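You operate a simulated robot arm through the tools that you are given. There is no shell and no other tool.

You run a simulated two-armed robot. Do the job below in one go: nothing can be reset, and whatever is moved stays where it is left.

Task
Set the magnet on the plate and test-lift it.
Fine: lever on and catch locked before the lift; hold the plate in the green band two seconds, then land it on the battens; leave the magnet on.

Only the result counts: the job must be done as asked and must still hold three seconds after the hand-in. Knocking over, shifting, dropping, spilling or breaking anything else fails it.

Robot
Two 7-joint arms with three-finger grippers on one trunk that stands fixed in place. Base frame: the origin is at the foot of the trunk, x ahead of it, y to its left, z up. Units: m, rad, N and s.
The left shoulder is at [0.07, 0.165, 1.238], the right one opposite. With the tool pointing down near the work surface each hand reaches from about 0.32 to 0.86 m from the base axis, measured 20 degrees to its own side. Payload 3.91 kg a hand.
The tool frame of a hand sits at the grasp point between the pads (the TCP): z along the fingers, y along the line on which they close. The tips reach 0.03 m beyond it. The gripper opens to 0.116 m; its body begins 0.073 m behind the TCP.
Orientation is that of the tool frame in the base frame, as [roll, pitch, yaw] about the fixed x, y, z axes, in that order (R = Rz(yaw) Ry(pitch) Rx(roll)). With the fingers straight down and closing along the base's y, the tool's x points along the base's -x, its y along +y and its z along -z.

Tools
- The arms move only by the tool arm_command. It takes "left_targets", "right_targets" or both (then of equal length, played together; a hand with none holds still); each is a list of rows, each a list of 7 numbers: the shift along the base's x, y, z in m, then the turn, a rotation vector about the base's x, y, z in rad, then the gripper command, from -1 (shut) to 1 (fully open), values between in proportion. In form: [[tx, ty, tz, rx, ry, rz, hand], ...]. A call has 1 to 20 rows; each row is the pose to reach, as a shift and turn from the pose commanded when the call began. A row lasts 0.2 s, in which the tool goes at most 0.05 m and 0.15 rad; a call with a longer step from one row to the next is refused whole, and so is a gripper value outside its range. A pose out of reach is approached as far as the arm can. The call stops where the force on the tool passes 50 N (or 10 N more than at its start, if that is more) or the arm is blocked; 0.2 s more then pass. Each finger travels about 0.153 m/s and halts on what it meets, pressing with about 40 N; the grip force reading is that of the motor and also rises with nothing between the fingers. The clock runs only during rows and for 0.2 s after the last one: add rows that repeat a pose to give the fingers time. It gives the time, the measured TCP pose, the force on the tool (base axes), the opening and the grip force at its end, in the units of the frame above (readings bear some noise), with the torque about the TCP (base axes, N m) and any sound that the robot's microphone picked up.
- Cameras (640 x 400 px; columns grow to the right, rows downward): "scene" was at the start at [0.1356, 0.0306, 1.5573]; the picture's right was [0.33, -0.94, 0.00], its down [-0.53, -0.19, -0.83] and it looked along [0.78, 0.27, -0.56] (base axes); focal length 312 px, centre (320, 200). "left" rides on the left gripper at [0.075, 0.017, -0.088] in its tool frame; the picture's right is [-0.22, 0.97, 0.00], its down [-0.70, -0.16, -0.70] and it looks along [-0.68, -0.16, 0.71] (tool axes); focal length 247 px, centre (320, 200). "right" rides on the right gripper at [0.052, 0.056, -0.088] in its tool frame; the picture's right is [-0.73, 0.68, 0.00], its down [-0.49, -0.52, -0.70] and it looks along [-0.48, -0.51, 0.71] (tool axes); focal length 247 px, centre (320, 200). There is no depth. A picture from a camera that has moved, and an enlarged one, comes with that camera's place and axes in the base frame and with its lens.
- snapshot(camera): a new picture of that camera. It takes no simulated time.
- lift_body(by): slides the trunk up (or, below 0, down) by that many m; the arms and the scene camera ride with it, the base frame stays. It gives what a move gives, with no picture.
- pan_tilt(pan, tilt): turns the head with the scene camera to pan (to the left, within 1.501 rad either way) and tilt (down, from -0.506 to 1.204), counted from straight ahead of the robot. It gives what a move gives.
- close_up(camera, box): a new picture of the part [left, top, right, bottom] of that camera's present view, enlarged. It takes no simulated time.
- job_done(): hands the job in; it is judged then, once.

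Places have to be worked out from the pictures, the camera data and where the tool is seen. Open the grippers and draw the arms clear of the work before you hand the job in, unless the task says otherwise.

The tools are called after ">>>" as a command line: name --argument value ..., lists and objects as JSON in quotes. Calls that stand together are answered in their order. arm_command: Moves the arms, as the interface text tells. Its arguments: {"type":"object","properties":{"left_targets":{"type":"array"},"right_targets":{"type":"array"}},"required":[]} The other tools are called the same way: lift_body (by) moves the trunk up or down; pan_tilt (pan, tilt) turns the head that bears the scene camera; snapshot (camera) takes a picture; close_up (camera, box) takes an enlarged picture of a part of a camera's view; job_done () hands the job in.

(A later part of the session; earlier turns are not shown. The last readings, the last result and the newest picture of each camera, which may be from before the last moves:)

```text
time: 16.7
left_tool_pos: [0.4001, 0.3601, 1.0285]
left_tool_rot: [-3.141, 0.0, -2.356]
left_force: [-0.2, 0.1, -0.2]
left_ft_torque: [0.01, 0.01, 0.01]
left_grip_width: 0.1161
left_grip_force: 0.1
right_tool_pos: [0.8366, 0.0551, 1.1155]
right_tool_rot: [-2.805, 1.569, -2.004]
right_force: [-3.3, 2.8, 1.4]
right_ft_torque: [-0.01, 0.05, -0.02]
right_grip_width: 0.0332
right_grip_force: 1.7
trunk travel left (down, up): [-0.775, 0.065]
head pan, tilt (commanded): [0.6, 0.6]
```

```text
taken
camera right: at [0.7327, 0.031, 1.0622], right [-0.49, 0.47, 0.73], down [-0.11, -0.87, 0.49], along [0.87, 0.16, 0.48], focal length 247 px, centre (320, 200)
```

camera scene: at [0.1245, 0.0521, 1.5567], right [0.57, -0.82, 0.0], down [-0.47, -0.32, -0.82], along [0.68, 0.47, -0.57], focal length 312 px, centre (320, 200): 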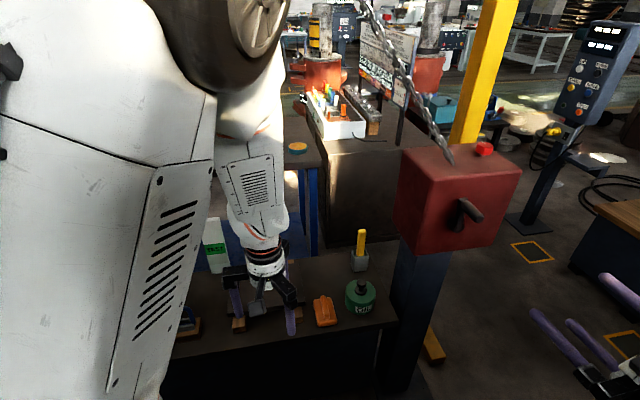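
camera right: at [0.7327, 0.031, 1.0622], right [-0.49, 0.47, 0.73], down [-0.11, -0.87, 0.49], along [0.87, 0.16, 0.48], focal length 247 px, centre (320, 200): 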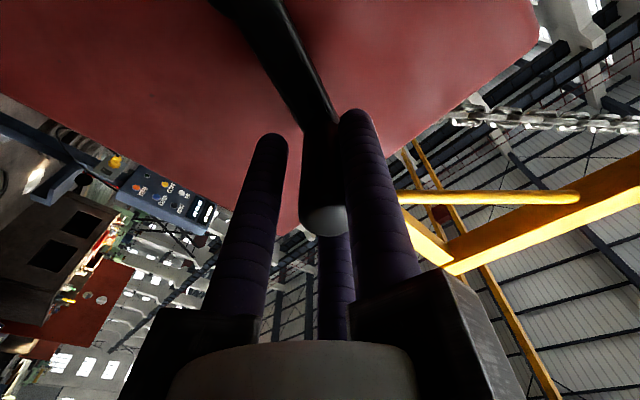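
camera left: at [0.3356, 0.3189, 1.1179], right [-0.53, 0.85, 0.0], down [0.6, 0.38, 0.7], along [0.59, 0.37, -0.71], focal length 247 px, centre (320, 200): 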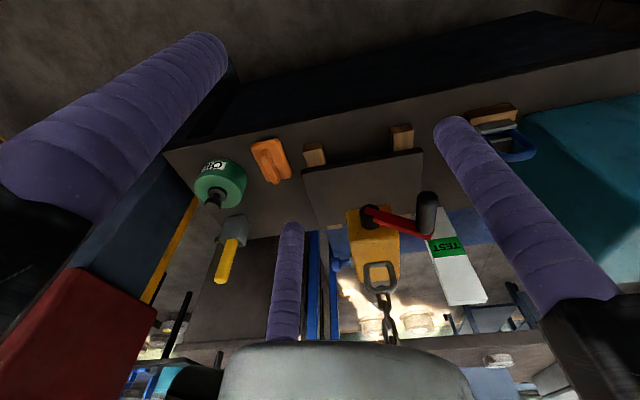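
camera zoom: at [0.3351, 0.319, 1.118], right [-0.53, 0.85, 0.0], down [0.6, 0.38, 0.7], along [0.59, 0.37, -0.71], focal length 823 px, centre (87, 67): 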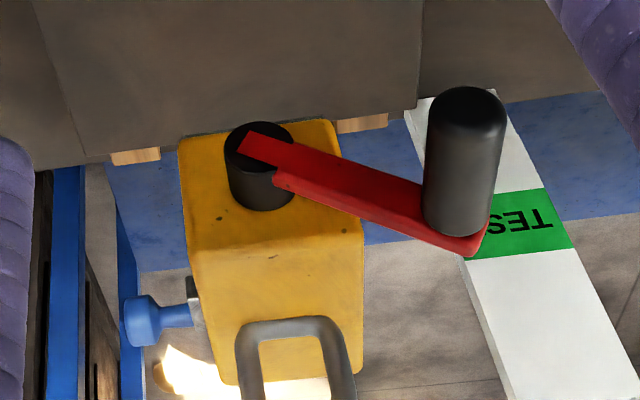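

Clockwise raised the magnet about 0.03 m with only about 4 N, so counter-clockwise lowers it, at roughly 0.07 m per radian. I'll turn counter-clockwise to about 0.8 rad left of vertical and check.

>>> arm_command --right_targets '[[-0.0064, 0.0063, 0.0034, 0, 0, 0, -0.45], [-0.0131, 0.0128, 0.0057, 0, 0, 0, -0.45], [-0.0199, 0.0194, 0.0068, 0, 0, 0, -0.45], [-0.0268, 0.0261, 0.0068, 0, 0, 0, -0.45], [-0.0337, 0.0327, 0.0057, 0, 0, 0, -0.45], [-0.0403, 0.0392, 0.0034, 0, 0, 0, -0.45], [-0.0468, 0.0455, 0.0, 0, 0, 0, -0.45], [-0.0529, 0.0514, -0.0044, 0, 0, 0, -0.45], [-0.0586, 0.0569, -0.0099, 0, 0, 0, -0.45], [-0.0637, 0.062, -0.0162, 0, 0, 0, -0.45]]'

>>> close_up --camera "left" --box '[290, 130, 490, 300]'

>>> snapshot --camera "right"

```text
time: 18.9
left_tool_pos: [0.4013, 0.3601, 1.0301]
left_tool_rot: [3.142, -0.001, -2.358]
left_force: [-0.3, 0.1, 0.2]
left_ft_torque: [0.01, -0.02, -0.01]
left_grip_width: 0.1159
left_grip_force: 0.0
right_tool_pos: [0.7732, 0.1179, 1.0981]
right_tool_rot: [-0.058, 1.57, 0.744]
right_force: [-0.1, 0.7, 0.6]
right_ft_torque: [0.01, -0.03, 0.0]
right_grip_width: 0.032
right_grip_force: 0.1
trunk travel left (down, up): [-0.775, 0.065]
head pan, tilt (commanded): [0.6, 0.6]
```

```text
2.35 times, centred on (390, 215) of left
camera zoom: at [0.3355, 0.3189, 1.1179], right [-0.53, 0.85, 0.0], down [0.61, 0.38, 0.7], along [0.59, 0.37, -0.71], focal length 581 px, centre (155, 165)
```

zoom: 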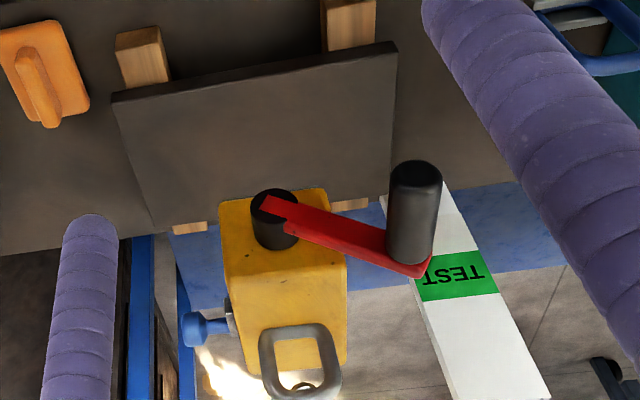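

```text
taken
camera right: at [0.6701, 0.0931, 1.0459], right [-0.49, 0.47, 0.73], down [-0.11, -0.87, 0.49], along [0.87, 0.16, 0.48], focal length 247 px, centre (320, 200)
```

right: 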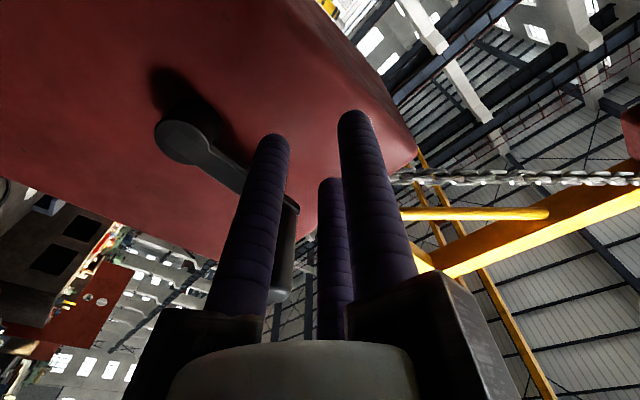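

The handle slipped out between two fingers because the cage was too loose, but the crank stayed where it was, so the winch holds by itself. I'll back straight out, open, and re-centre on the handle.

>>> arm_command --right_targets '[[-0.0279, -0.0287, 0, 0, 0, 0, -0.45], [-0.0558, -0.0574, 0, 0, 0, 0, -0.45], [-0.0837, -0.0861, 0, 0, 0, 0, 0.2], [-0.0837, -0.0861, 0, 0, 0, 0, 1], [-0.0607, -0.1085, 0.013, 0, 0, 0, 1], [-0.0378, -0.1309, 0.025, 0, 0, 0, 1], [-0.0378, -0.1309, 0.025, 0, 0, 0, 1]]'

>>> close_up --camera "right" --box '[170, 0, 470, 188]'

>>> close_up --camera "scene" --box '[380, 120, 600, 300]'

```text
time: 20.5
left_tool_pos: [0.4005, 0.3595, 1.0284]
left_tool_rot: [3.141, 0.001, -2.356]
left_force: [0.0, 0.0, -0.1]
left_ft_torque: [-0.02, -0.05, 0.03]
left_grip_width: 0.1159
left_grip_force: 0.1
right_tool_pos: [0.7353, -0.0136, 1.1223]
right_tool_rot: [-2.81, 1.567, -2.011]
right_force: [-0.5, -0.9, 0.2]
right_ft_torque: [0.02, 0.01, 0.01]
right_grip_width: 0.1161
right_grip_force: 0.0
trunk travel left (down, up): [-0.775, 0.065]
head pan, tilt (commanded): [0.6, 0.6]
```

```text
2.13 times, centred on (320, 94) of right
camera zoom: at [0.6322, -0.0379, 1.0707], right [-0.49, 0.47, 0.73], down [-0.11, -0.87, 0.49], along [0.87, 0.16, 0.48], focal length 526 px, centre (320, 426)
```

zoom: 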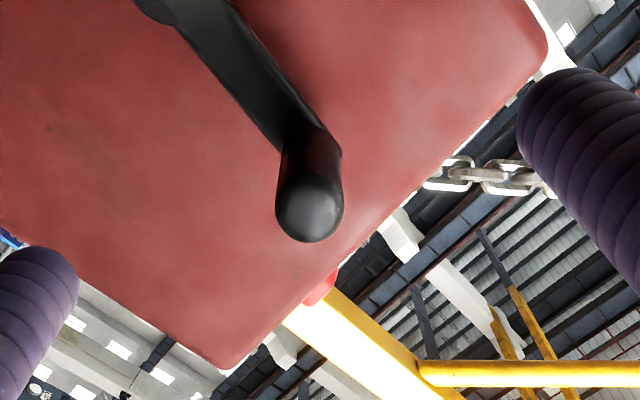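

```text
2.22 times, centred on (490, 210) of scene
camera zoom: at [0.1247, 0.0525, 1.5567], right [0.57, -0.82, 0.0], down [-0.47, -0.32, -0.82], along [0.68, 0.47, -0.57], focal length 693 px, centre (-58, 178)
```

zoom: 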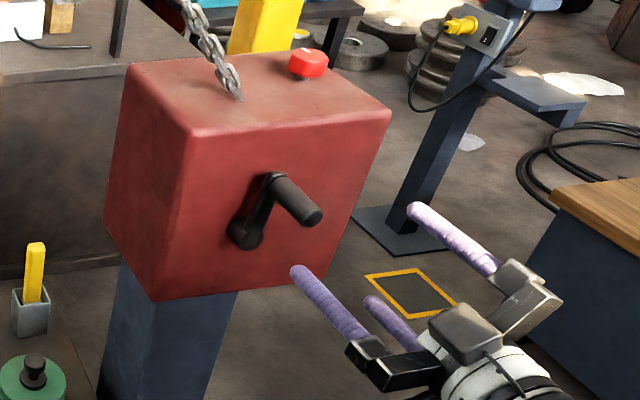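

The handle tip is now at about t = 0.540, z = 1.121 in my winch axes, roughly 2 mm from the tool axis. I'll go in again, close fully to measure the handle, then relax by about 2 mm for a tight cage.

>>> arm_command --right_targets '[[0.022, 0.0217, -0.001, 0, 0, 0, 1], [0.0442, 0.0435, -0.001, 0, 0, 0, 1], [0.0663, 0.0652, -0.001, 0, 0, 0, 1], [0.0884, 0.087, -0.001, 0, 0, 0, 1], [0.0884, 0.087, -0.001, 0, 0, 0, 0.3], [0.0884, 0.087, -0.001, 0, 0, 0, -0.4], [0.0884, 0.087, -0.001, 0, 0, 0, -0.65], [0.0884, 0.087, -0.001, 0, 0, 0, -0.65]]'

>>> snapshot --camera "right"

```text
time: 22.3
left_tool_pos: [0.3994, 0.3584, 1.0292]
left_tool_rot: [-3.141, 0.0, -2.357]
left_force: [0.5, -0.4, 0.4]
left_ft_torque: [0.04, -0.02, -0.01]
left_grip_width: 0.1159
left_grip_force: 0.1
right_tool_pos: [0.8236, 0.0744, 1.1219]
right_tool_rot: [2.827, 1.57, -2.658]
right_force: [-3.8, -1.0, -0.6]
right_ft_torque: [-0.92, 1.17, -1.84]
right_grip_width: 0.0268
right_grip_force: 45.2
trunk travel left (down, up): [-0.775, 0.065]
head pan, tilt (commanded): [0.6, 0.6]
```

```text
taken
camera right: at [0.7198, 0.0494, 1.0698], right [-0.49, 0.48, 0.73], down [-0.11, -0.87, 0.49], along [0.87, 0.16, 0.48], focal length 247 px, centre (320, 200)
```

right: 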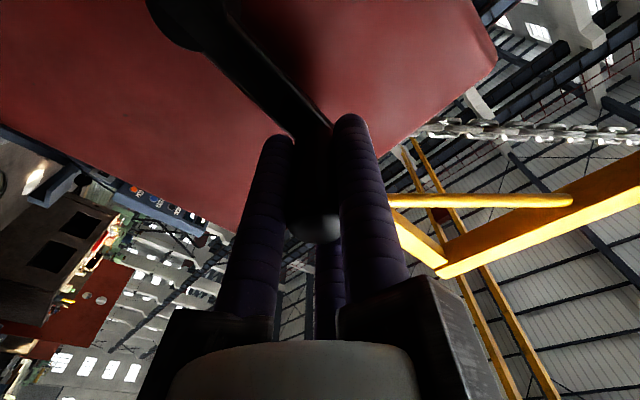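

The handle measures about 0.027 m. I'll relax to a 0.0285 m cage and turn counter-clockwise gently, watching the force.

>>> arm_command --right_targets '[[0, 0, 0, 0, 0, 0, -0.51], [0, 0, 0, 0, 0, 0, -0.51], [-0.0062, 0.006, 0.0005, 0, 0, 0, -0.51], [-0.012, 0.0117, 0.0001, 0, 0, 0, -0.51], [-0.0178, 0.0173, -0.0012, 0, 0, 0, -0.51], [-0.0234, 0.0228, -0.0032, 0, 0, 0, -0.51]]'

>>> snapshot --camera "right"

>>> close_up --camera "left" --box '[330, 180, 450, 300]'

```text
time: 23.7
left_tool_pos: [0.401, 0.361, 1.0288]
left_tool_rot: [-3.141, 0.001, -2.357]
left_force: [-0.2, 1.1, -0.3]
left_ft_torque: [-0.01, 0.0, 0.01]
left_grip_width: 0.1162
left_grip_force: 0.0
right_tool_pos: [0.8002, 0.0979, 1.1201]
right_tool_rot: [2.487, 1.57, -2.994]
right_force: [0.3, -0.6, 1.8]
right_ft_torque: [0.01, -0.06, -0.02]
right_grip_width: 0.0302
right_grip_force: 1.5
trunk travel left (down, up): [-0.775, 0.065]
head pan, tilt (commanded): [0.6, 0.6]
```

```text
taken
camera right: at [0.6972, 0.0735, 1.0674], right [-0.49, 0.47, 0.73], down [-0.11, -0.87, 0.49], along [0.86, 0.16, 0.48], focal length 247 px, centre (320, 200)
```

right: 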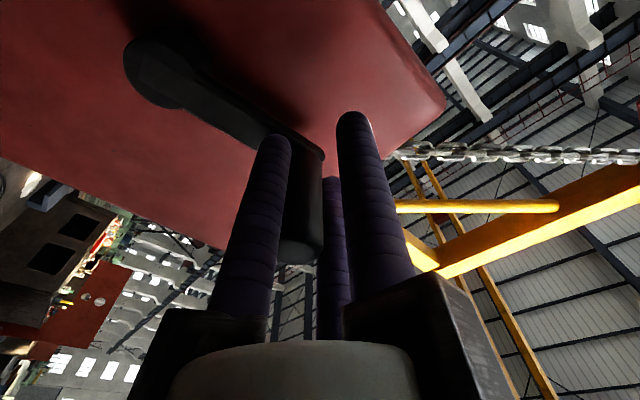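

```text
3.33 times, centred on (390, 240) of left
camera zoom: at [0.3351, 0.3192, 1.118], right [-0.53, 0.85, 0.0], down [0.6, 0.38, 0.7], along [0.59, 0.37, -0.71], focal length 823 px, centre (87, 67)
```

zoom: 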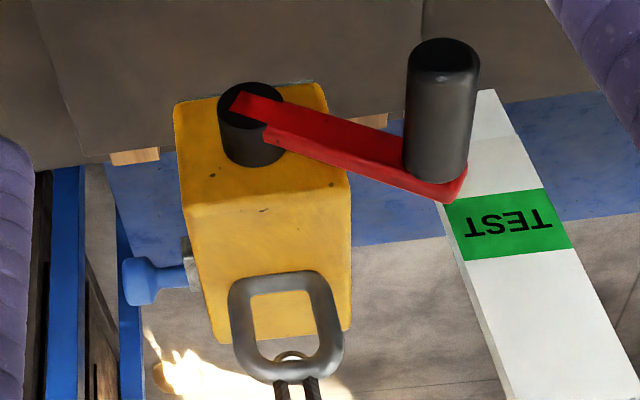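

The handle is wedging out between the two right-hand fingers again, and the magnet is back at its starting height. I'll re-centre on the handle and grip it firmly, then turn the wrist together with the crank.

>>> arm_command --right_targets '[[0.006, -0.006, 0.0007, 0, 0, 0, -0.45], [0.0125, -0.0122, 0.0013, 0, 0, 0, -0.45], [0.0125, -0.0122, 0.0013, 0, 0, 0, -0.7], [0.0125, -0.0122, 0.0013, 0, 0, 0, -1], [0.0125, -0.0122, 0.0013, 0, 0, 0, -1]]'

>>> snapshot --camera "right"

```text
time: 24.9
left_tool_pos: [0.4, 0.3595, 1.0288]
left_tool_rot: [-3.141, 0.0, -2.355]
left_force: [-0.7, 0.6, 0.5]
left_ft_torque: [-0.05, 0.01, 0.01]
left_grip_width: 0.1158
left_grip_force: 0.1
right_tool_pos: [0.8133, 0.086, 1.1203]
right_tool_rot: [2.865, 1.569, -2.617]
right_force: [-5.9, 2.2, -4.2]
right_ft_torque: [-0.33, 1.03, -1.85]
right_grip_width: 0.0246
right_grip_force: 45.0
trunk travel left (down, up): [-0.775, 0.065]
head pan, tilt (commanded): [0.6, 0.6]
```

```text
taken
camera right: at [0.7094, 0.0612, 1.0678], right [-0.49, 0.47, 0.73], down [-0.11, -0.87, 0.49], along [0.87, 0.16, 0.47], focal length 247 px, centre (320, 200)
```

right: 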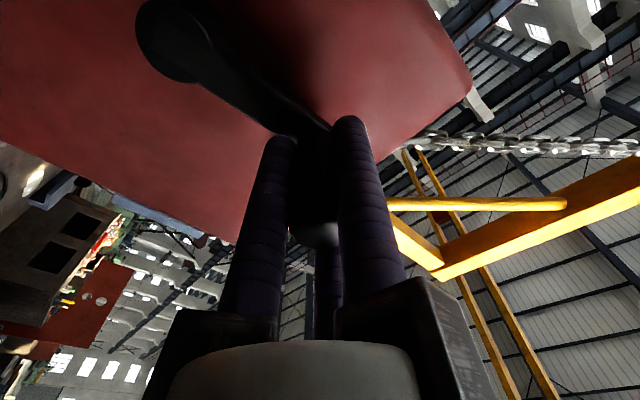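

It is held firmly at about 0.025 m. I'll turn counter-clockwise with the wrist rolling along, in small steps, and read the forces.

>>> arm_command --right_targets '[[-0.0069, 0.0067, -0.0014, -0.0836, -0.086, 0, -1], [-0.0135, 0.0132, -0.0039, -0.1673, -0.1721, 0, -1], [-0.0199, 0.0194, -0.0076, -0.2509, -0.2581, 0, -1]]'

>>> snapshot --camera "right"

>>> close_up --camera "left" --box '[290, 130, 490, 300]'

```text
time: 25.7
left_tool_pos: [0.4015, 0.359, 1.0294]
left_tool_rot: [-3.141, 0.001, -2.356]
left_force: [0.1, 0.1, -0.1]
left_ft_torque: [-0.01, -0.04, -0.07]
left_grip_width: 0.116
left_grip_force: 0.1
right_tool_pos: [0.7941, 0.1059, 1.1128]
right_tool_rot: [-1.572, 1.209, -0.772]
right_force: [-1.2, 2.9, -1.7]
right_ft_torque: [-0.31, 0.55, -1.88]
right_grip_width: 0.025
right_grip_force: 44.4
trunk travel left (down, up): [-0.775, 0.065]
head pan, tilt (commanded): [0.6, 0.6]
```

```text
taken
camera right: at [0.7063, 0.0649, 1.044], right [-0.64, 0.62, 0.44], down [-0.26, -0.72, 0.64], along [0.72, 0.3, 0.63], focal length 247 px, centre (320, 200)
```

right: 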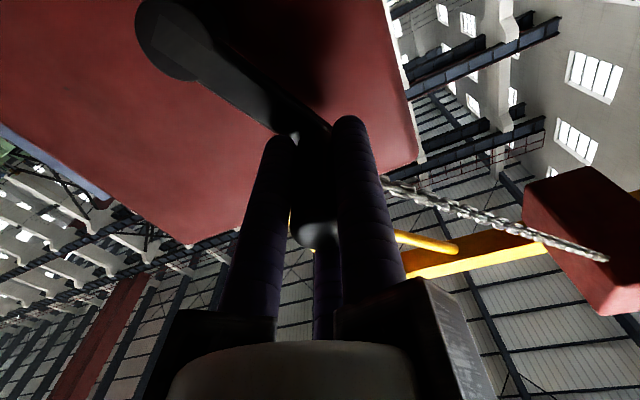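

```text
2.35 times, centred on (390, 215) of left
camera zoom: at [0.3358, 0.3191, 1.1178], right [-0.53, 0.85, 0.0], down [0.61, 0.38, 0.7], along [0.59, 0.37, -0.71], focal length 581 px, centre (155, 165)
```

zoom: 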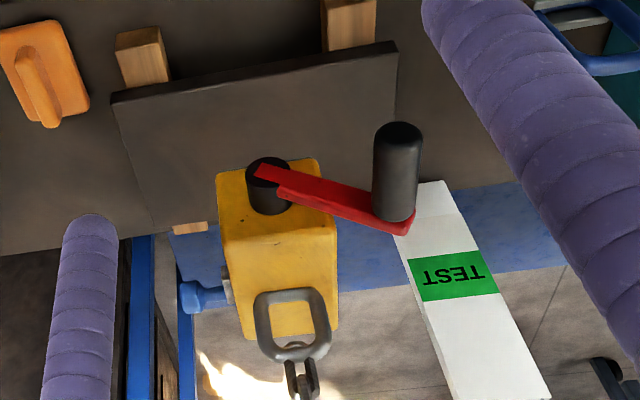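

The wrist-roll method works: forces stay low and the magnet came down about 16 mm for 0.36 rad. I'll keep turning counter-clockwise for another 0.75 rad.

>>> arm_command --right_targets '[[-0.0063, 0.0061, -0.0049, -0.0871, -0.0896, -0.004, -1], [-0.0121, 0.0118, -0.0108, -0.1743, -0.1793, -0.008, -1], [-0.0174, 0.0169, -0.0177, -0.2614, -0.2689, -0.012, -1], [-0.022, 0.0214, -0.0254, -0.3485, -0.3585, -0.016, -1], [-0.0258, 0.0251, -0.0339, -0.4356, -0.4481, -0.02, -1], [-0.0289, 0.0281, -0.043, -0.5228, -0.5378, -0.02, -1]]'

>>> snapshot --camera "right"

>>> close_up --camera "left" --box '[290, 130, 490, 300]'

```text
time: 27.1
left_tool_pos: [0.399, 0.3623, 1.0288]
left_tool_rot: [-3.141, 0.001, -2.357]
left_force: [0.5, -0.2, 0.5]
left_ft_torque: [0.0, 0.0, -0.01]
left_grip_width: 0.1161
left_grip_force: 0.1
right_tool_pos: [0.7659, 0.1317, 1.072]
right_tool_rot: [-1.56, 0.464, -0.789]
right_force: [-3.9, 19.6, 12.3]
right_ft_torque: [-1.18, 0.97, -0.26]
right_grip_width: 0.0249
right_grip_force: 45.4
trunk travel left (down, up): [-0.775, 0.065]
head pan, tilt (commanded): [0.6, 0.6]
```

```text
taken
camera right: at [0.716, 0.0556, 0.9974], right [-0.67, 0.69, -0.28], down [-0.65, -0.35, 0.68], along [0.37, 0.64, 0.68], focal length 247 px, centre (320, 200)
```

right: 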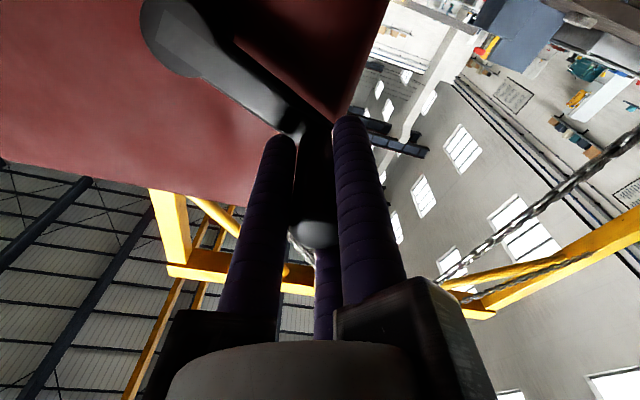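

```text
2.35 times, centred on (390, 215) of left
camera zoom: at [0.3336, 0.3214, 1.1178], right [-0.53, 0.85, 0.0], down [0.6, 0.38, 0.7], along [0.59, 0.37, -0.71], focal length 581 px, centre (155, 165)
```

zoom: 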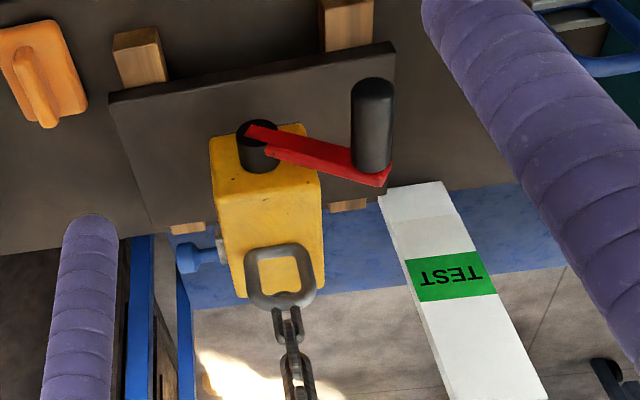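

The magnet is down about 56 mm in total, at roughly 0.051 m per radian. The last force shows my circle centre was about 3 mm too low, so I'll refit it (centre z = 1.043, R = 0.0795) and turn another 0.5 rad.

>>> arm_command --right_targets '[[-0.0007, 0.0034, -0.0069, -0.0871, -0.0896, 0, -1], [-0.002, 0.0047, -0.0166, -0.1743, -0.1793, 0, -1], [-0.0025, 0.0052, -0.0265, -0.2614, -0.2689, 0, -1], [-0.002, 0.0047, -0.0364, -0.3485, -0.3585, 0, -1]]'

>>> snapshot --camera "right"

>>> close_up --camera "left" --box '[290, 130, 490, 300]'

```text
time: 28.1
left_tool_pos: [0.4012, 0.3587, 1.0292]
left_tool_rot: [-3.141, -0.002, -2.355]
left_force: [0.2, 0.6, -0.3]
left_ft_torque: [-0.02, 0.03, 0.04]
left_grip_width: 0.1158
left_grip_force: 0.0
right_tool_pos: [0.7598, 0.1376, 1.0314]
right_tool_rot: [-1.563, -0.041, -0.785]
right_force: [-6.2, 0.5, -0.8]
right_ft_torque: [-0.62, 0.64, -0.5]
right_grip_width: 0.0245
right_grip_force: 45.2
trunk travel left (down, up): [-0.775, 0.065]
head pan, tilt (commanded): [0.6, 0.6]
```

```text
taken
camera right: at [0.7357, 0.0361, 0.9757], right [-0.49, 0.5, -0.71], down [-0.86, -0.14, 0.5], along [0.15, 0.85, 0.5], focal length 247 px, centre (320, 200)
```

right: 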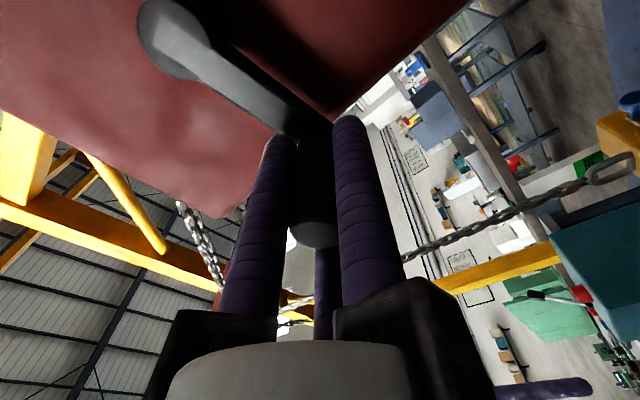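

```text
2.35 times, centred on (390, 215) of left
camera zoom: at [0.3353, 0.3184, 1.118], right [-0.53, 0.85, 0.0], down [0.6, 0.38, 0.7], along [0.59, 0.37, -0.71], focal length 581 px, centre (155, 165)
```

zoom: 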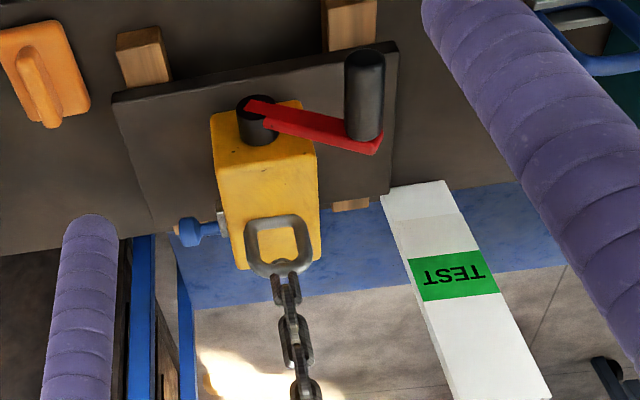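

Forces are low again, and the magnet's underside should be about 15 mm above the plate. I'll lower more slowly now, another 0.25 rad, and check for contact.

>>> arm_command --right_targets '[[0.0007, -0.0007, -0.0049, -0.0436, -0.0448, 0, -1], [0.0014, -0.0013, -0.0098, -0.0871, -0.0896, 0, -1], [0.0024, -0.0023, -0.0146, -0.1307, -0.1344, 0, -1], [0.0035, -0.0034, -0.0193, -0.1743, -0.1793, 0, -1]]'

>>> snapshot --camera "left"

>>> close_up --camera "left" --box '[290, 130, 490, 300]'

```text
time: 29.1
left_tool_pos: [0.3995, 0.3595, 1.0294]
left_tool_rot: [3.14, 0.002, -2.356]
left_force: [-0.8, -1.0, 0.0]
left_ft_torque: [0.0, -0.01, -0.01]
left_grip_width: 0.1162
left_grip_force: 0.1
right_tool_pos: [0.7624, 0.1341, 1.0122]
right_tool_rot: [-1.556, -0.289, -0.781]
right_force: [-21.0, -0.9, -11.5]
right_ft_torque: [-1.23, 1.79, -0.38]
right_grip_width: 0.025
right_grip_force: 45.1
trunk travel left (down, up): [-0.775, 0.065]
head pan, tilt (commanded): [0.6, 0.6]
```

```text
taken
camera left: at [0.3341, 0.3191, 1.1181], right [-0.53, 0.85, 0.0], down [0.6, 0.38, 0.7], along [0.59, 0.37, -0.71], focal length 247 px, centre (320, 200)
```

left: 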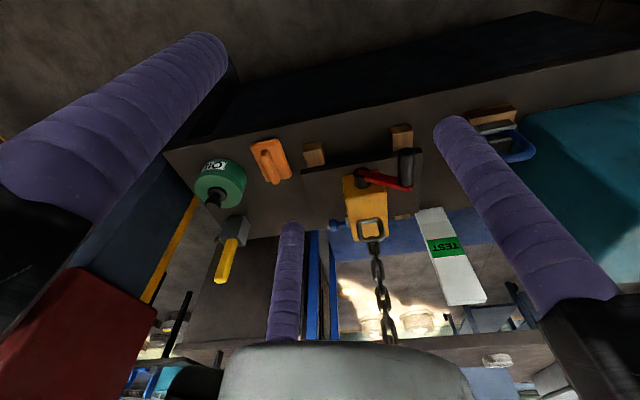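

```text
2.35 times, centred on (390, 215) of left
camera zoom: at [0.3341, 0.3191, 1.1181], right [-0.53, 0.85, 0.0], down [0.6, 0.38, 0.7], along [0.59, 0.37, -0.71], focal length 581 px, centre (155, 165)
```

zoom: 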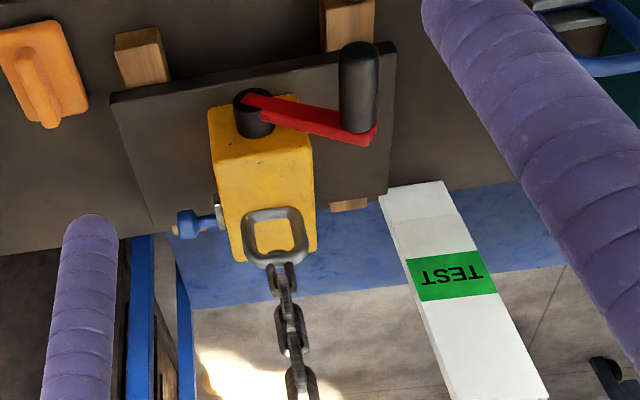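

Refitting all the measured handle points gives a better circle: centre t = 0.534, z = 1.037, R = 0.085. The magnet is down about 98 mm and should be almost touching, so I'll turn only 0.15 rad with the corrected path.

>>> arm_command --right_targets '[[-0.0017, -0.0011, -0.0081, -0.0523, -0.0538, 0, -1], [0.0001, -0.0029, -0.0138, -0.1046, -0.1076, 0, -1]]'

>>> close_up --camera "left" --box '[290, 130, 490, 300]'

>>> close_up --camera "left" --box '[330, 160, 420, 250]'

```text
time: 29.7
left_tool_pos: [0.3997, 0.3596, 1.0299]
left_tool_rot: [-3.141, 0.002, -2.356]
left_force: [0.5, 0.2, 0.7]
left_ft_torque: [0.02, -0.02, 0.0]
left_grip_width: 0.1159
left_grip_force: 0.1
right_tool_pos: [0.7663, 0.1325, 1.0048]
right_tool_rot: [-1.543, -0.441, -0.789]
right_force: [-9.5, -0.7, 3.5]
right_ft_torque: [-0.64, 1.58, 0.5]
right_grip_width: 0.0253
right_grip_force: 44.8
trunk travel left (down, up): [-0.775, 0.065]
head pan, tilt (commanded): [0.6, 0.6]
```

```text
2.35 times, centred on (390, 215) of left
camera zoom: at [0.3343, 0.3189, 1.1186], right [-0.53, 0.85, 0.0], down [0.6, 0.38, 0.7], along [0.59, 0.37, -0.71], focal length 581 px, centre (155, 165)
```

zoom: 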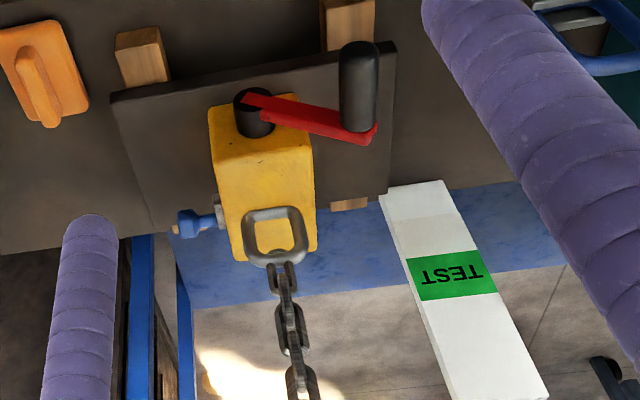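

```text
4.44 times, centred on (375, 205) of left
camera zoom: at [0.3343, 0.3189, 1.1186], right [-0.53, 0.85, 0.0], down [0.6, 0.38, 0.7], along [0.59, 0.37, -0.71], focal length 1098 px, centre (76, 178)
```

zoom: 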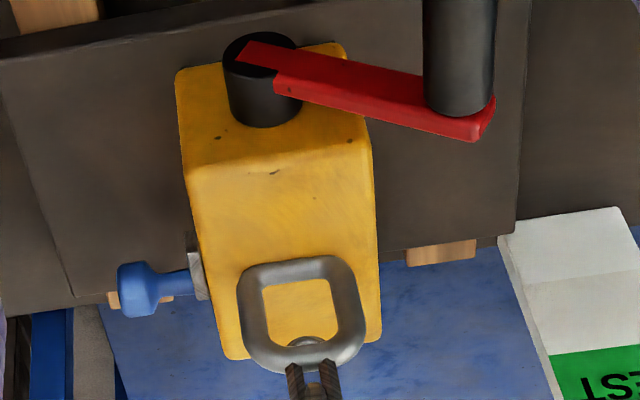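

The magnet didn't move during that last turn while the crank did, so it has landed and the chain is slightly slack. I'll keep the right hand on the crank and bring the left hand level, pointing at the lever handle from in front of the bench.

>>> arm_command --left_targets '[[0, 0.0127, -0.003, 0.101, -0.101, 0, 1], [0, 0.0254, -0.006, 0.202, -0.202, 0, 1], [0, 0.0382, -0.008, 0.303, -0.303, 0, 1], [0, 0.0509, -0.011, 0.404, -0.404, 0, 1], [0, 0.0636, -0.014, 0.505, -0.505, 0, 1], [0, 0.0764, -0.016, 0.606, -0.606, 0, 1], [0, 0.0891, -0.019, 0.707, -0.707, 0, 1], [0, 0.1018, -0.022, 0.808, -0.808, 0, 1], [0, 0.1145, -0.025, 0.909, -0.909, 0, 1], [0, 0.1273, -0.027, 1.01, -1.01, 0, 1], [0, 0.14, -0.03, 1.111, -1.111, 0, 1], [0, 0.14, -0.03, 1.111, -1.111, 0, 1]]'

>>> snapshot --camera "left"

>>> snapshot --camera "scene"

```text
time: 32.3
left_tool_pos: [0.4, 0.5002, 1.0012]
left_tool_rot: [-0.431, 1.569, 0.355]
left_force: [0.6, -0.2, -0.2]
left_ft_torque: [0.01, -0.02, -0.02]
left_grip_width: 0.116
left_grip_force: 0.1
left hand out of reach, approached as far as the arm can: row 3, 4, 5, 6, 7, 8, 9, 10
right_tool_pos: [0.7653, 0.1322, 1.0054]
right_tool_rot: [-1.546, -0.442, -0.79]
right_force: [13.7, 3.9, 29.6]
right_ft_torque: [-1.0, 1.51, -0.31]
right_grip_width: 0.0252
right_grip_force: 44.7
trunk travel left (down, up): [-0.775, 0.065]
head pan, tilt (commanded): [0.6, 0.6]
```

```text
taken
camera left: at [0.3246, 0.4504, 0.9263], right [-0.69, 0.69, 0.22], down [-0.38, -0.61, 0.69], along [0.61, 0.39, 0.68], focal length 247 px, centre (320, 200)
```

left: 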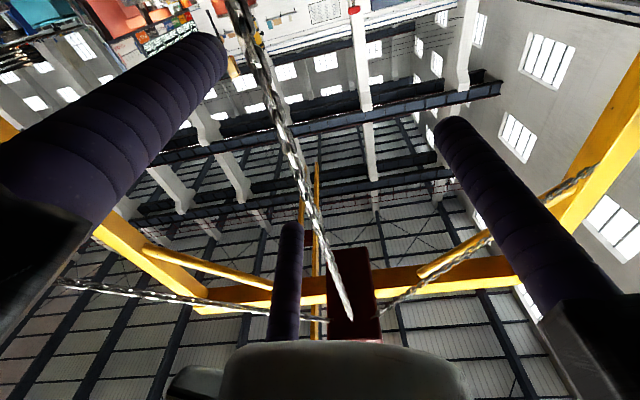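

```text
taken
camera scene: at [0.1231, 0.0514, 1.5569], right [0.57, -0.82, 0.0], down [-0.47, -0.32, -0.83], along [0.68, 0.47, -0.56], focal length 312 px, centre (320, 200)
```

scene: 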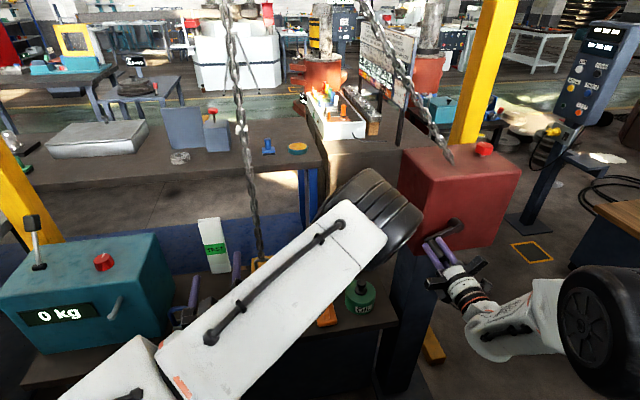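

The left elbow has swung out close to the winch, and the right hand's force has risen. I'll look closely to see whether anything is touching.

>>> close_up --camera "scene" --box '[310, 140, 530, 320]'

>>> snapshot --camera "right"

>>> close_up --camera "scene" --box '[0, 180, 340, 400]'

```text
2.22 times, centred on (420, 230) of scene
camera zoom: at [0.1231, 0.0514, 1.5569], right [0.57, -0.82, 0.0], down [-0.47, -0.32, -0.83], along [0.68, 0.47, -0.56], focal length 693 px, centre (98, 133)
```

zoom: 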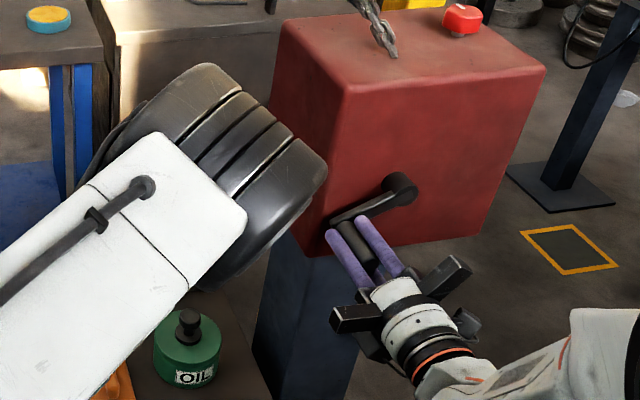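

```text
taken
camera right: at [0.7539, 0.019, 0.9738], right [-0.25, 0.28, -0.93], down [-0.97, -0.04, 0.25], along [0.03, 0.96, 0.28], focal length 247 px, centre (320, 200)
```

right: 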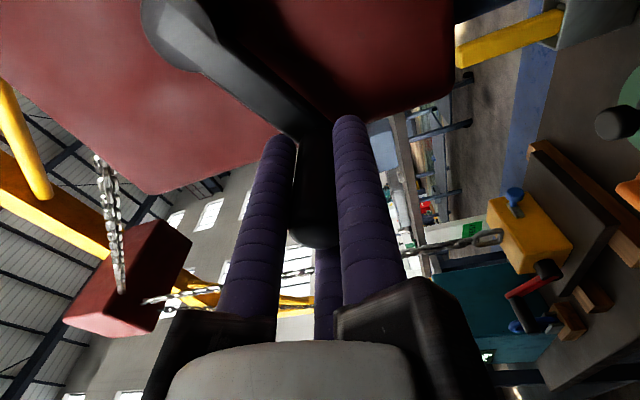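

```text
1.82 times, centred on (170, 290) of scene
camera zoom: at [0.1231, 0.0514, 1.5569], right [0.57, -0.82, 0.0], down [-0.47, -0.32, -0.83], along [0.68, 0.47, -0.56], focal length 567 px, centre (593, 36)
```

zoom: 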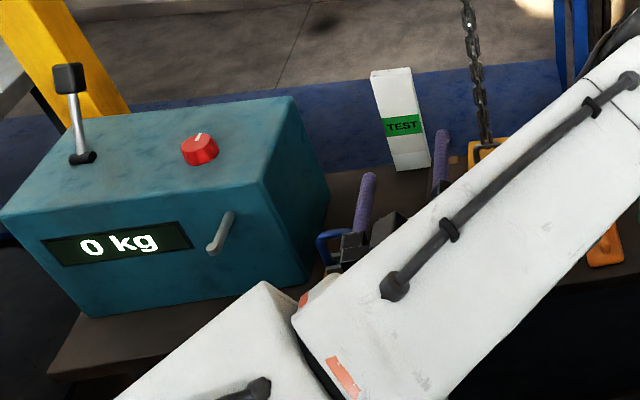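

There is no contact: the elbow is high and near the head camera. The right camera also gives a good side view of the magnet on the plate, and a "0 kg" load display has come into view. I'll ease the strain on the crank by backing the right hand off 5 mm, then enlarge that side view.

>>> arm_command --right_targets '[[-0.0007, 0.0007, 0.0025, 0, 0, 0, -1], [-0.0007, 0.0007, 0.005, 0, 0, 0, -1], [-0.0007, 0.0007, 0.005, 0, 0, 0, -1]]'

>>> close_up --camera "right" --box '[440, 170, 640, 350]'

```text
time: 33.1
left_tool_pos: [0.4013, 0.5021, 0.999]
left_tool_rot: [-2.056, 1.57, -1.269]
left_force: [0.9, 0.5, -0.1]
left_ft_torque: [0.02, -0.02, 0.03]
left_grip_width: 0.116
left_grip_force: 0.1
right_tool_pos: [0.7662, 0.1322, 1.0053]
right_tool_rot: [-1.552, -0.438, -0.785]
right_force: [18.2, 3.1, 14.7]
right_ft_torque: [-0.34, 0.66, -0.05]
right_grip_width: 0.0253
right_grip_force: 45.2
trunk travel left (down, up): [-0.775, 0.065]
head pan, tilt (commanded): [0.6, 0.6]
```

```text
2.22 times, centred on (540, 260) of right
camera zoom: at [0.7535, 0.0189, 0.9743], right [-0.26, 0.27, -0.93], down [-0.97, -0.04, 0.26], along [0.04, 0.96, 0.27], focal length 549 px, centre (-169, 67)
```

zoom: 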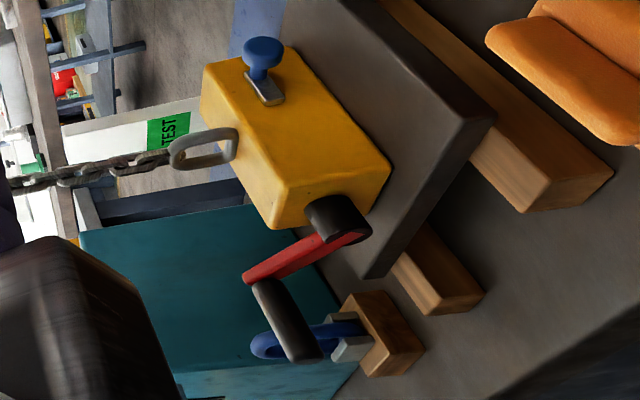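

The magnet sits flat on the plate. I place the lever hub at about (0.546, 0.549, 0.739) and the handle axis at about t = -0.062, z = 0.797, so the lever points up and left. I'll lower the left hand in front of the handle and see whether it reaches.

>>> arm_command --left_targets '[[-0.0035, -0.0036, -0.034, 0, 0, 0.005, 1], [-0.007, -0.0072, -0.068, 0, 0, 0.01, 1], [-0.0105, -0.0108, -0.102, 0, 0, 0.015, 1], [-0.014, -0.0143, -0.136, 0, 0, 0.015, 1], [-0.014, -0.0143, -0.17, 0, 0, 0.015, 1], [-0.014, -0.0143, -0.203, 0, 0, 0.015, 1], [-0.014, -0.0143, -0.203, 0, 0, 0.015, 1]]'

>>> snapshot --camera "left"

>>> snapshot --camera "scene"

>>> close_up --camera "right" --box '[440, 170, 640, 350]'

```text
time: 34.7
left_tool_pos: [0.3887, 0.4861, 0.7967]
left_tool_rot: [1.712, 1.57, 2.513]
left_force: [0.3, 0.8, 0.2]
left_ft_torque: [0.03, 0.0, 0.0]
left_grip_width: 0.1159
left_grip_force: 0.1
right_tool_pos: [0.765, 0.132, 1.0054]
right_tool_rot: [-1.552, -0.439, -0.786]
right_force: [15.4, 2.2, 8.4]
right_ft_torque: [-0.68, 1.15, 0.0]
right_grip_width: 0.0251
right_grip_force: 45.1
trunk travel left (down, up): [-0.775, 0.065]
head pan, tilt (commanded): [0.6, 0.6]
```

```text
taken
camera left: at [0.3137, 0.4345, 0.7217], right [-0.7, 0.68, 0.22], down [-0.37, -0.61, 0.7], along [0.61, 0.4, 0.68], focal length 247 px, centre (320, 200)
```

left: 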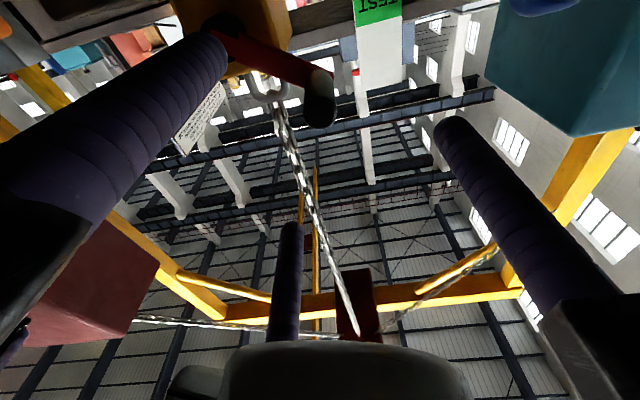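

```text
taken
camera scene: at [0.1264, 0.0516, 1.5566], right [0.57, -0.82, 0.0], down [-0.47, -0.32, -0.82], along [0.68, 0.47, -0.57], focal length 312 px, centre (320, 200)
```

scene: 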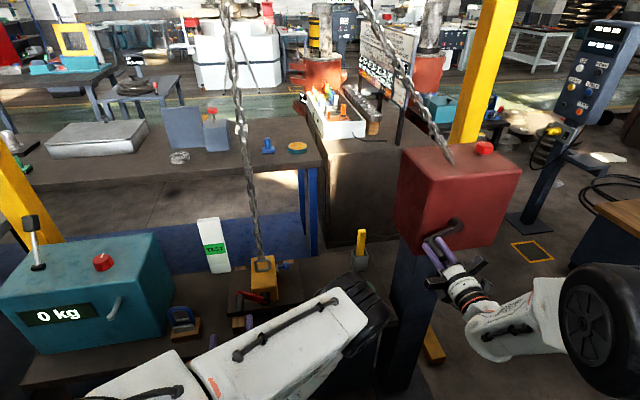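

```text
2.22 times, centred on (540, 260) of right
camera zoom: at [0.7534, 0.0189, 0.9743], right [-0.26, 0.27, -0.93], down [-0.97, -0.04, 0.26], along [0.04, 0.96, 0.27], focal length 549 px, centre (-169, 67)
```

zoom: 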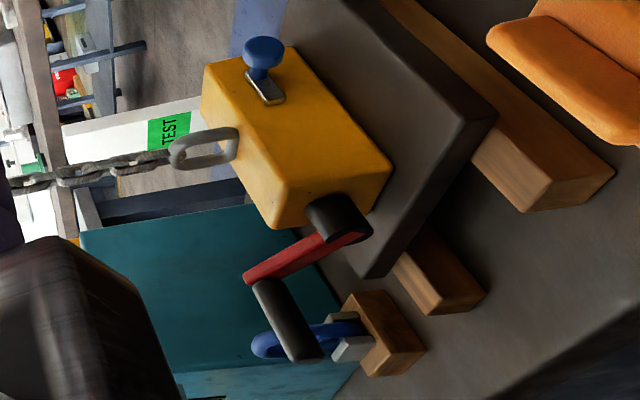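

It reached the spot in front of the lever handle. I'll enlarge the left view to check the handle against the tool axis, which should be at column 320.

>>> close_up --camera "left" --box '[200, 0, 420, 140]'

>>> close_up --camera "scene" --box '[140, 200, 420, 375]'

```text
2.86 times, centred on (310, 70) of left
camera zoom: at [0.3137, 0.4345, 0.7217], right [-0.7, 0.68, 0.22], down [-0.37, -0.61, 0.7], along [0.61, 0.4, 0.68], focal length 706 px, centre (349, 571)
```

zoom: 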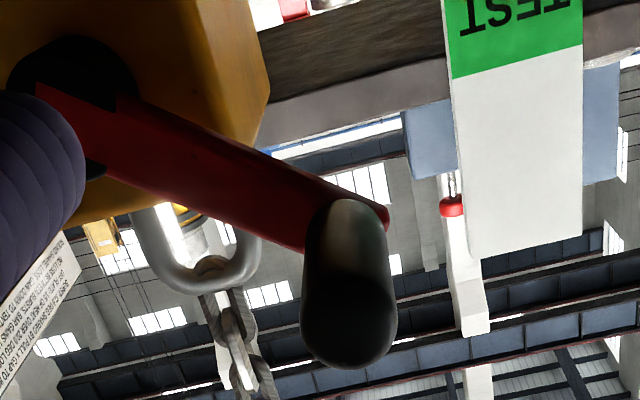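

```text
2.29 times, centred on (280, 288) of scene
camera zoom: at [0.1264, 0.0516, 1.5566], right [0.57, -0.82, 0.0], down [-0.47, -0.32, -0.82], along [0.68, 0.47, -0.57], focal length 713 px, centre (411, 0)
```

zoom: 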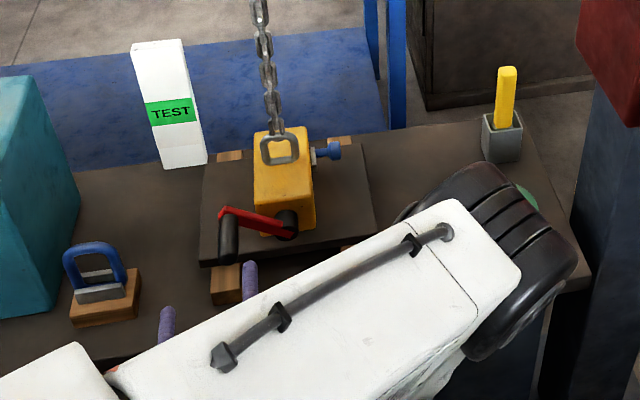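

Horizontally the handle is on the axis. Its height is less certain, so I'll enlarge the scene view of the handle for a cross-check.

>>> close_up --camera "scene" --box '[215, 240, 295, 330]'

```text
4.44 times, centred on (255, 285) of scene
camera zoom: at [0.1264, 0.0516, 1.5566], right [0.57, -0.82, 0.0], down [-0.47, -0.32, -0.82], along [0.68, 0.47, -0.57], focal length 1386 px, centre (609, -178)
```

zoom: 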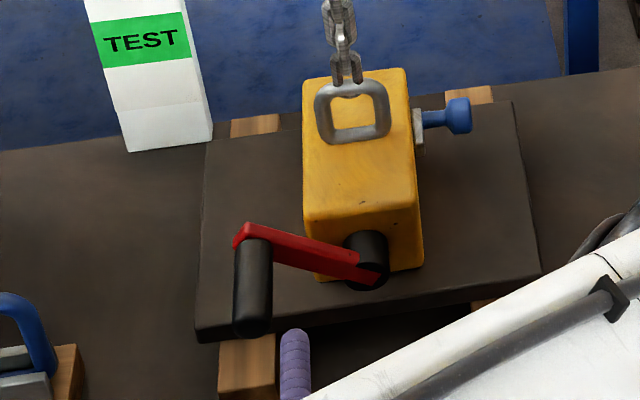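

All three views agree on the handle: t = -0.0595, z = 0.8005, running from n = 0.70 to 0.765. I'll advance the left hand to overlap it by about 45 mm, gripper open.

>>> arm_command --left_targets '[[0.0235, 0.023, 0.003, 0, 0, 0, 1], [0.047, 0.0459, 0.004, 0, 0, 0, 1], [0.0705, 0.0689, 0.004, 0, 0, 0, 1], [0.0705, 0.0689, 0.004, 0, 0, 0, 1]]'

>>> snapshot --camera "left"

>>> close_up --camera "scene" --box '[175, 230, 315, 330]'

>>> close_up --camera "right" --box '[440, 170, 640, 350]'

```text
time: 35.7
left_tool_pos: [0.4577, 0.555, 0.8008]
left_tool_rot: [-1.33, 1.57, -0.528]
left_force: [0.6, -0.7, 0.5]
left_ft_torque: [0.01, 0.0, 0.01]
left_grip_width: 0.1161
left_grip_force: 0.0
right_tool_pos: [0.7661, 0.1314, 1.0042]
right_tool_rot: [-1.554, -0.439, -0.785]
right_force: [11.6, 1.6, 5.5]
right_ft_torque: [-0.71, 1.15, -0.09]
right_grip_width: 0.025
right_grip_force: 45.3
trunk travel left (down, up): [-0.775, 0.065]
head pan, tilt (commanded): [0.6, 0.6]
```

```text
taken
camera left: at [0.384, 0.5043, 0.7263], right [-0.7, 0.68, 0.22], down [-0.37, -0.61, 0.7], along [0.61, 0.4, 0.68], focal length 247 px, centre (320, 200)
```

left: 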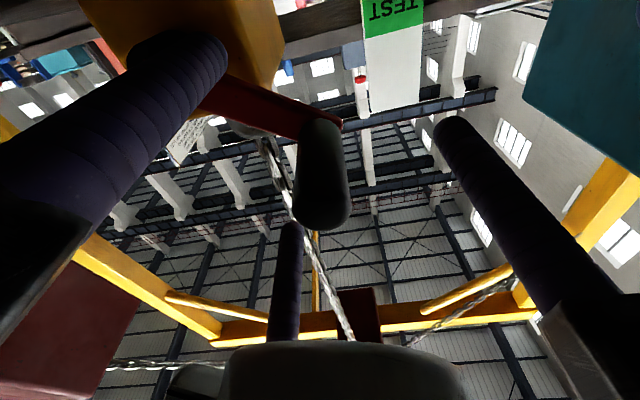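

```text
4.00 times, centred on (245, 280) of scene
camera zoom: at [0.1264, 0.0516, 1.5566], right [0.57, -0.82, 0.0], down [-0.47, -0.32, -0.82], along [0.68, 0.47, -0.57], focal length 1247 px, centre (620, -120)
```

zoom: 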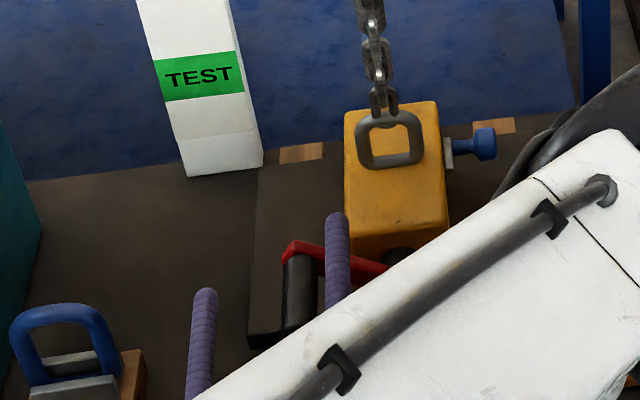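

```text
2.22 times, centred on (540, 260) of right
camera zoom: at [0.7534, 0.0189, 0.9744], right [-0.26, 0.27, -0.93], down [-0.97, -0.04, 0.26], along [0.04, 0.96, 0.27], focal length 549 px, centre (-169, 67)
```

zoom: 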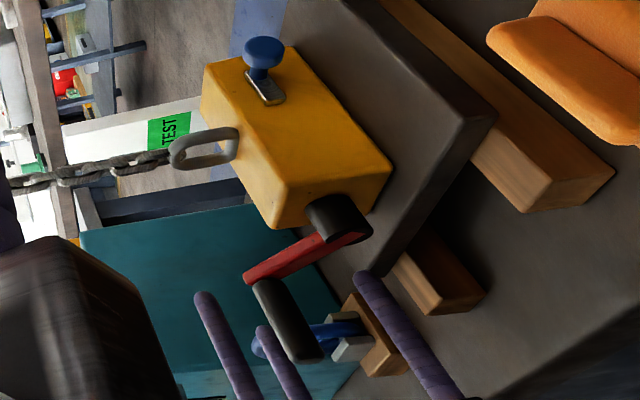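

The handle is between the three left fingers, as seen from both sides. I'll close the left gripper on it.

>>> arm_command --left_targets '[[0, 0, 0, 0, 0, 0, 0.3], [0, 0, 0, 0, 0, 0, -0.3], [0, 0, 0, 0, 0, 0, -0.6], [0, 0, 0, 0, 0, 0, -1], [0, 0, 0, 0, 0, 0, -1]]'

>>> snapshot --camera "left"

>>> close_up --camera "right" --box '[440, 170, 640, 350]'

```text
time: 36.9
left_tool_pos: [0.4589, 0.5551, 0.8006]
left_tool_rot: [1.942, 1.57, 2.743]
left_force: [-1.4, 3.8, 2.0]
left_ft_torque: [-0.63, 0.75, -1.65]
left_grip_width: 0.0261
left_grip_force: 45.1
right_tool_pos: [0.766, 0.1321, 1.0041]
right_tool_rot: [-1.553, -0.439, -0.786]
right_force: [9.7, 0.1, 4.0]
right_ft_torque: [-0.64, 1.15, 0.08]
right_grip_width: 0.0253
right_grip_force: 44.9
trunk travel left (down, up): [-0.775, 0.065]
head pan, tilt (commanded): [0.6, 0.6]
```

```text
taken
camera left: at [0.3837, 0.5044, 0.7263], right [-0.7, 0.68, 0.22], down [-0.37, -0.61, 0.7], along [0.61, 0.4, 0.68], focal length 247 px, centre (320, 200)
```

left: 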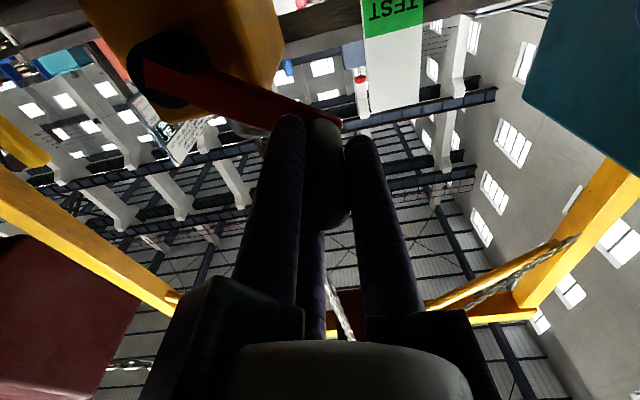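

```text
2.22 times, centred on (540, 260) of right
camera zoom: at [0.7534, 0.0189, 0.9744], right [-0.26, 0.27, -0.93], down [-0.97, -0.04, 0.26], along [0.04, 0.96, 0.27], focal length 549 px, centre (-169, 67)
```

zoom: 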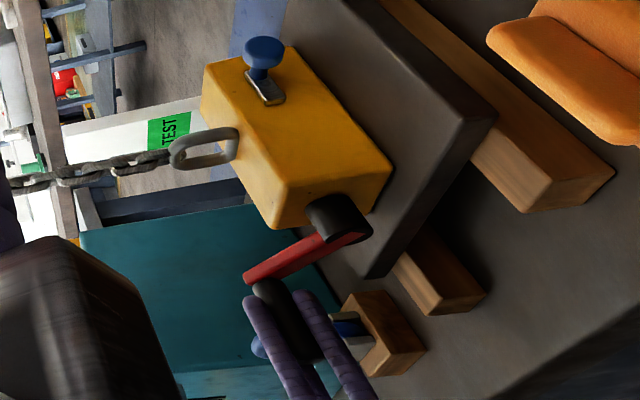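

It is gripped at 0.026 m with little side force. I'll try the lever clockwise, up and over the top, by just 0.1 rad and read the force to see whether it moves freely.

>>> arm_command --left_targets '[[0.0023, -0.0023, 0.0032, 0.0349, 0.0359, 0, -1], [0.0047, -0.0045, 0.0064, 0.0697, 0.0717, 0, -1]]'

>>> close_up --camera "right" --box '[440, 170, 640, 350]'

```text
time: 37.5
left_tool_pos: [0.4614, 0.5514, 0.8074]
left_tool_rot: [1.562, 1.468, 2.367]
left_force: [-4.6, 9.5, 2.6]
left_ft_torque: [-0.74, 1.02, -1.46]
left_grip_width: 0.026
left_grip_force: 44.9
right_tool_pos: [0.7653, 0.1308, 1.0044]
right_tool_rot: [-1.553, -0.438, -0.784]
right_force: [10.7, -3.1, 1.4]
right_ft_torque: [-0.48, 1.03, 0.13]
right_grip_width: 0.0251
right_grip_force: 44.7
trunk travel left (down, up): [-0.775, 0.065]
head pan, tilt (commanded): [0.6, 0.6]
```

```text
2.22 times, centred on (540, 260) of right
camera zoom: at [0.7533, 0.0189, 0.9745], right [-0.26, 0.27, -0.93], down [-0.97, -0.04, 0.26], along [0.04, 0.96, 0.27], focal length 549 px, centre (-169, 67)
```

zoom: 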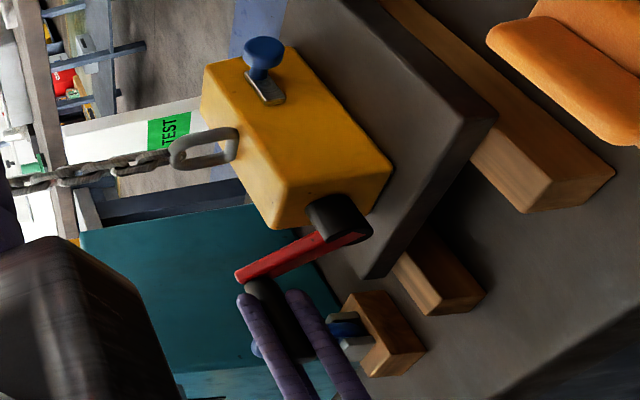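

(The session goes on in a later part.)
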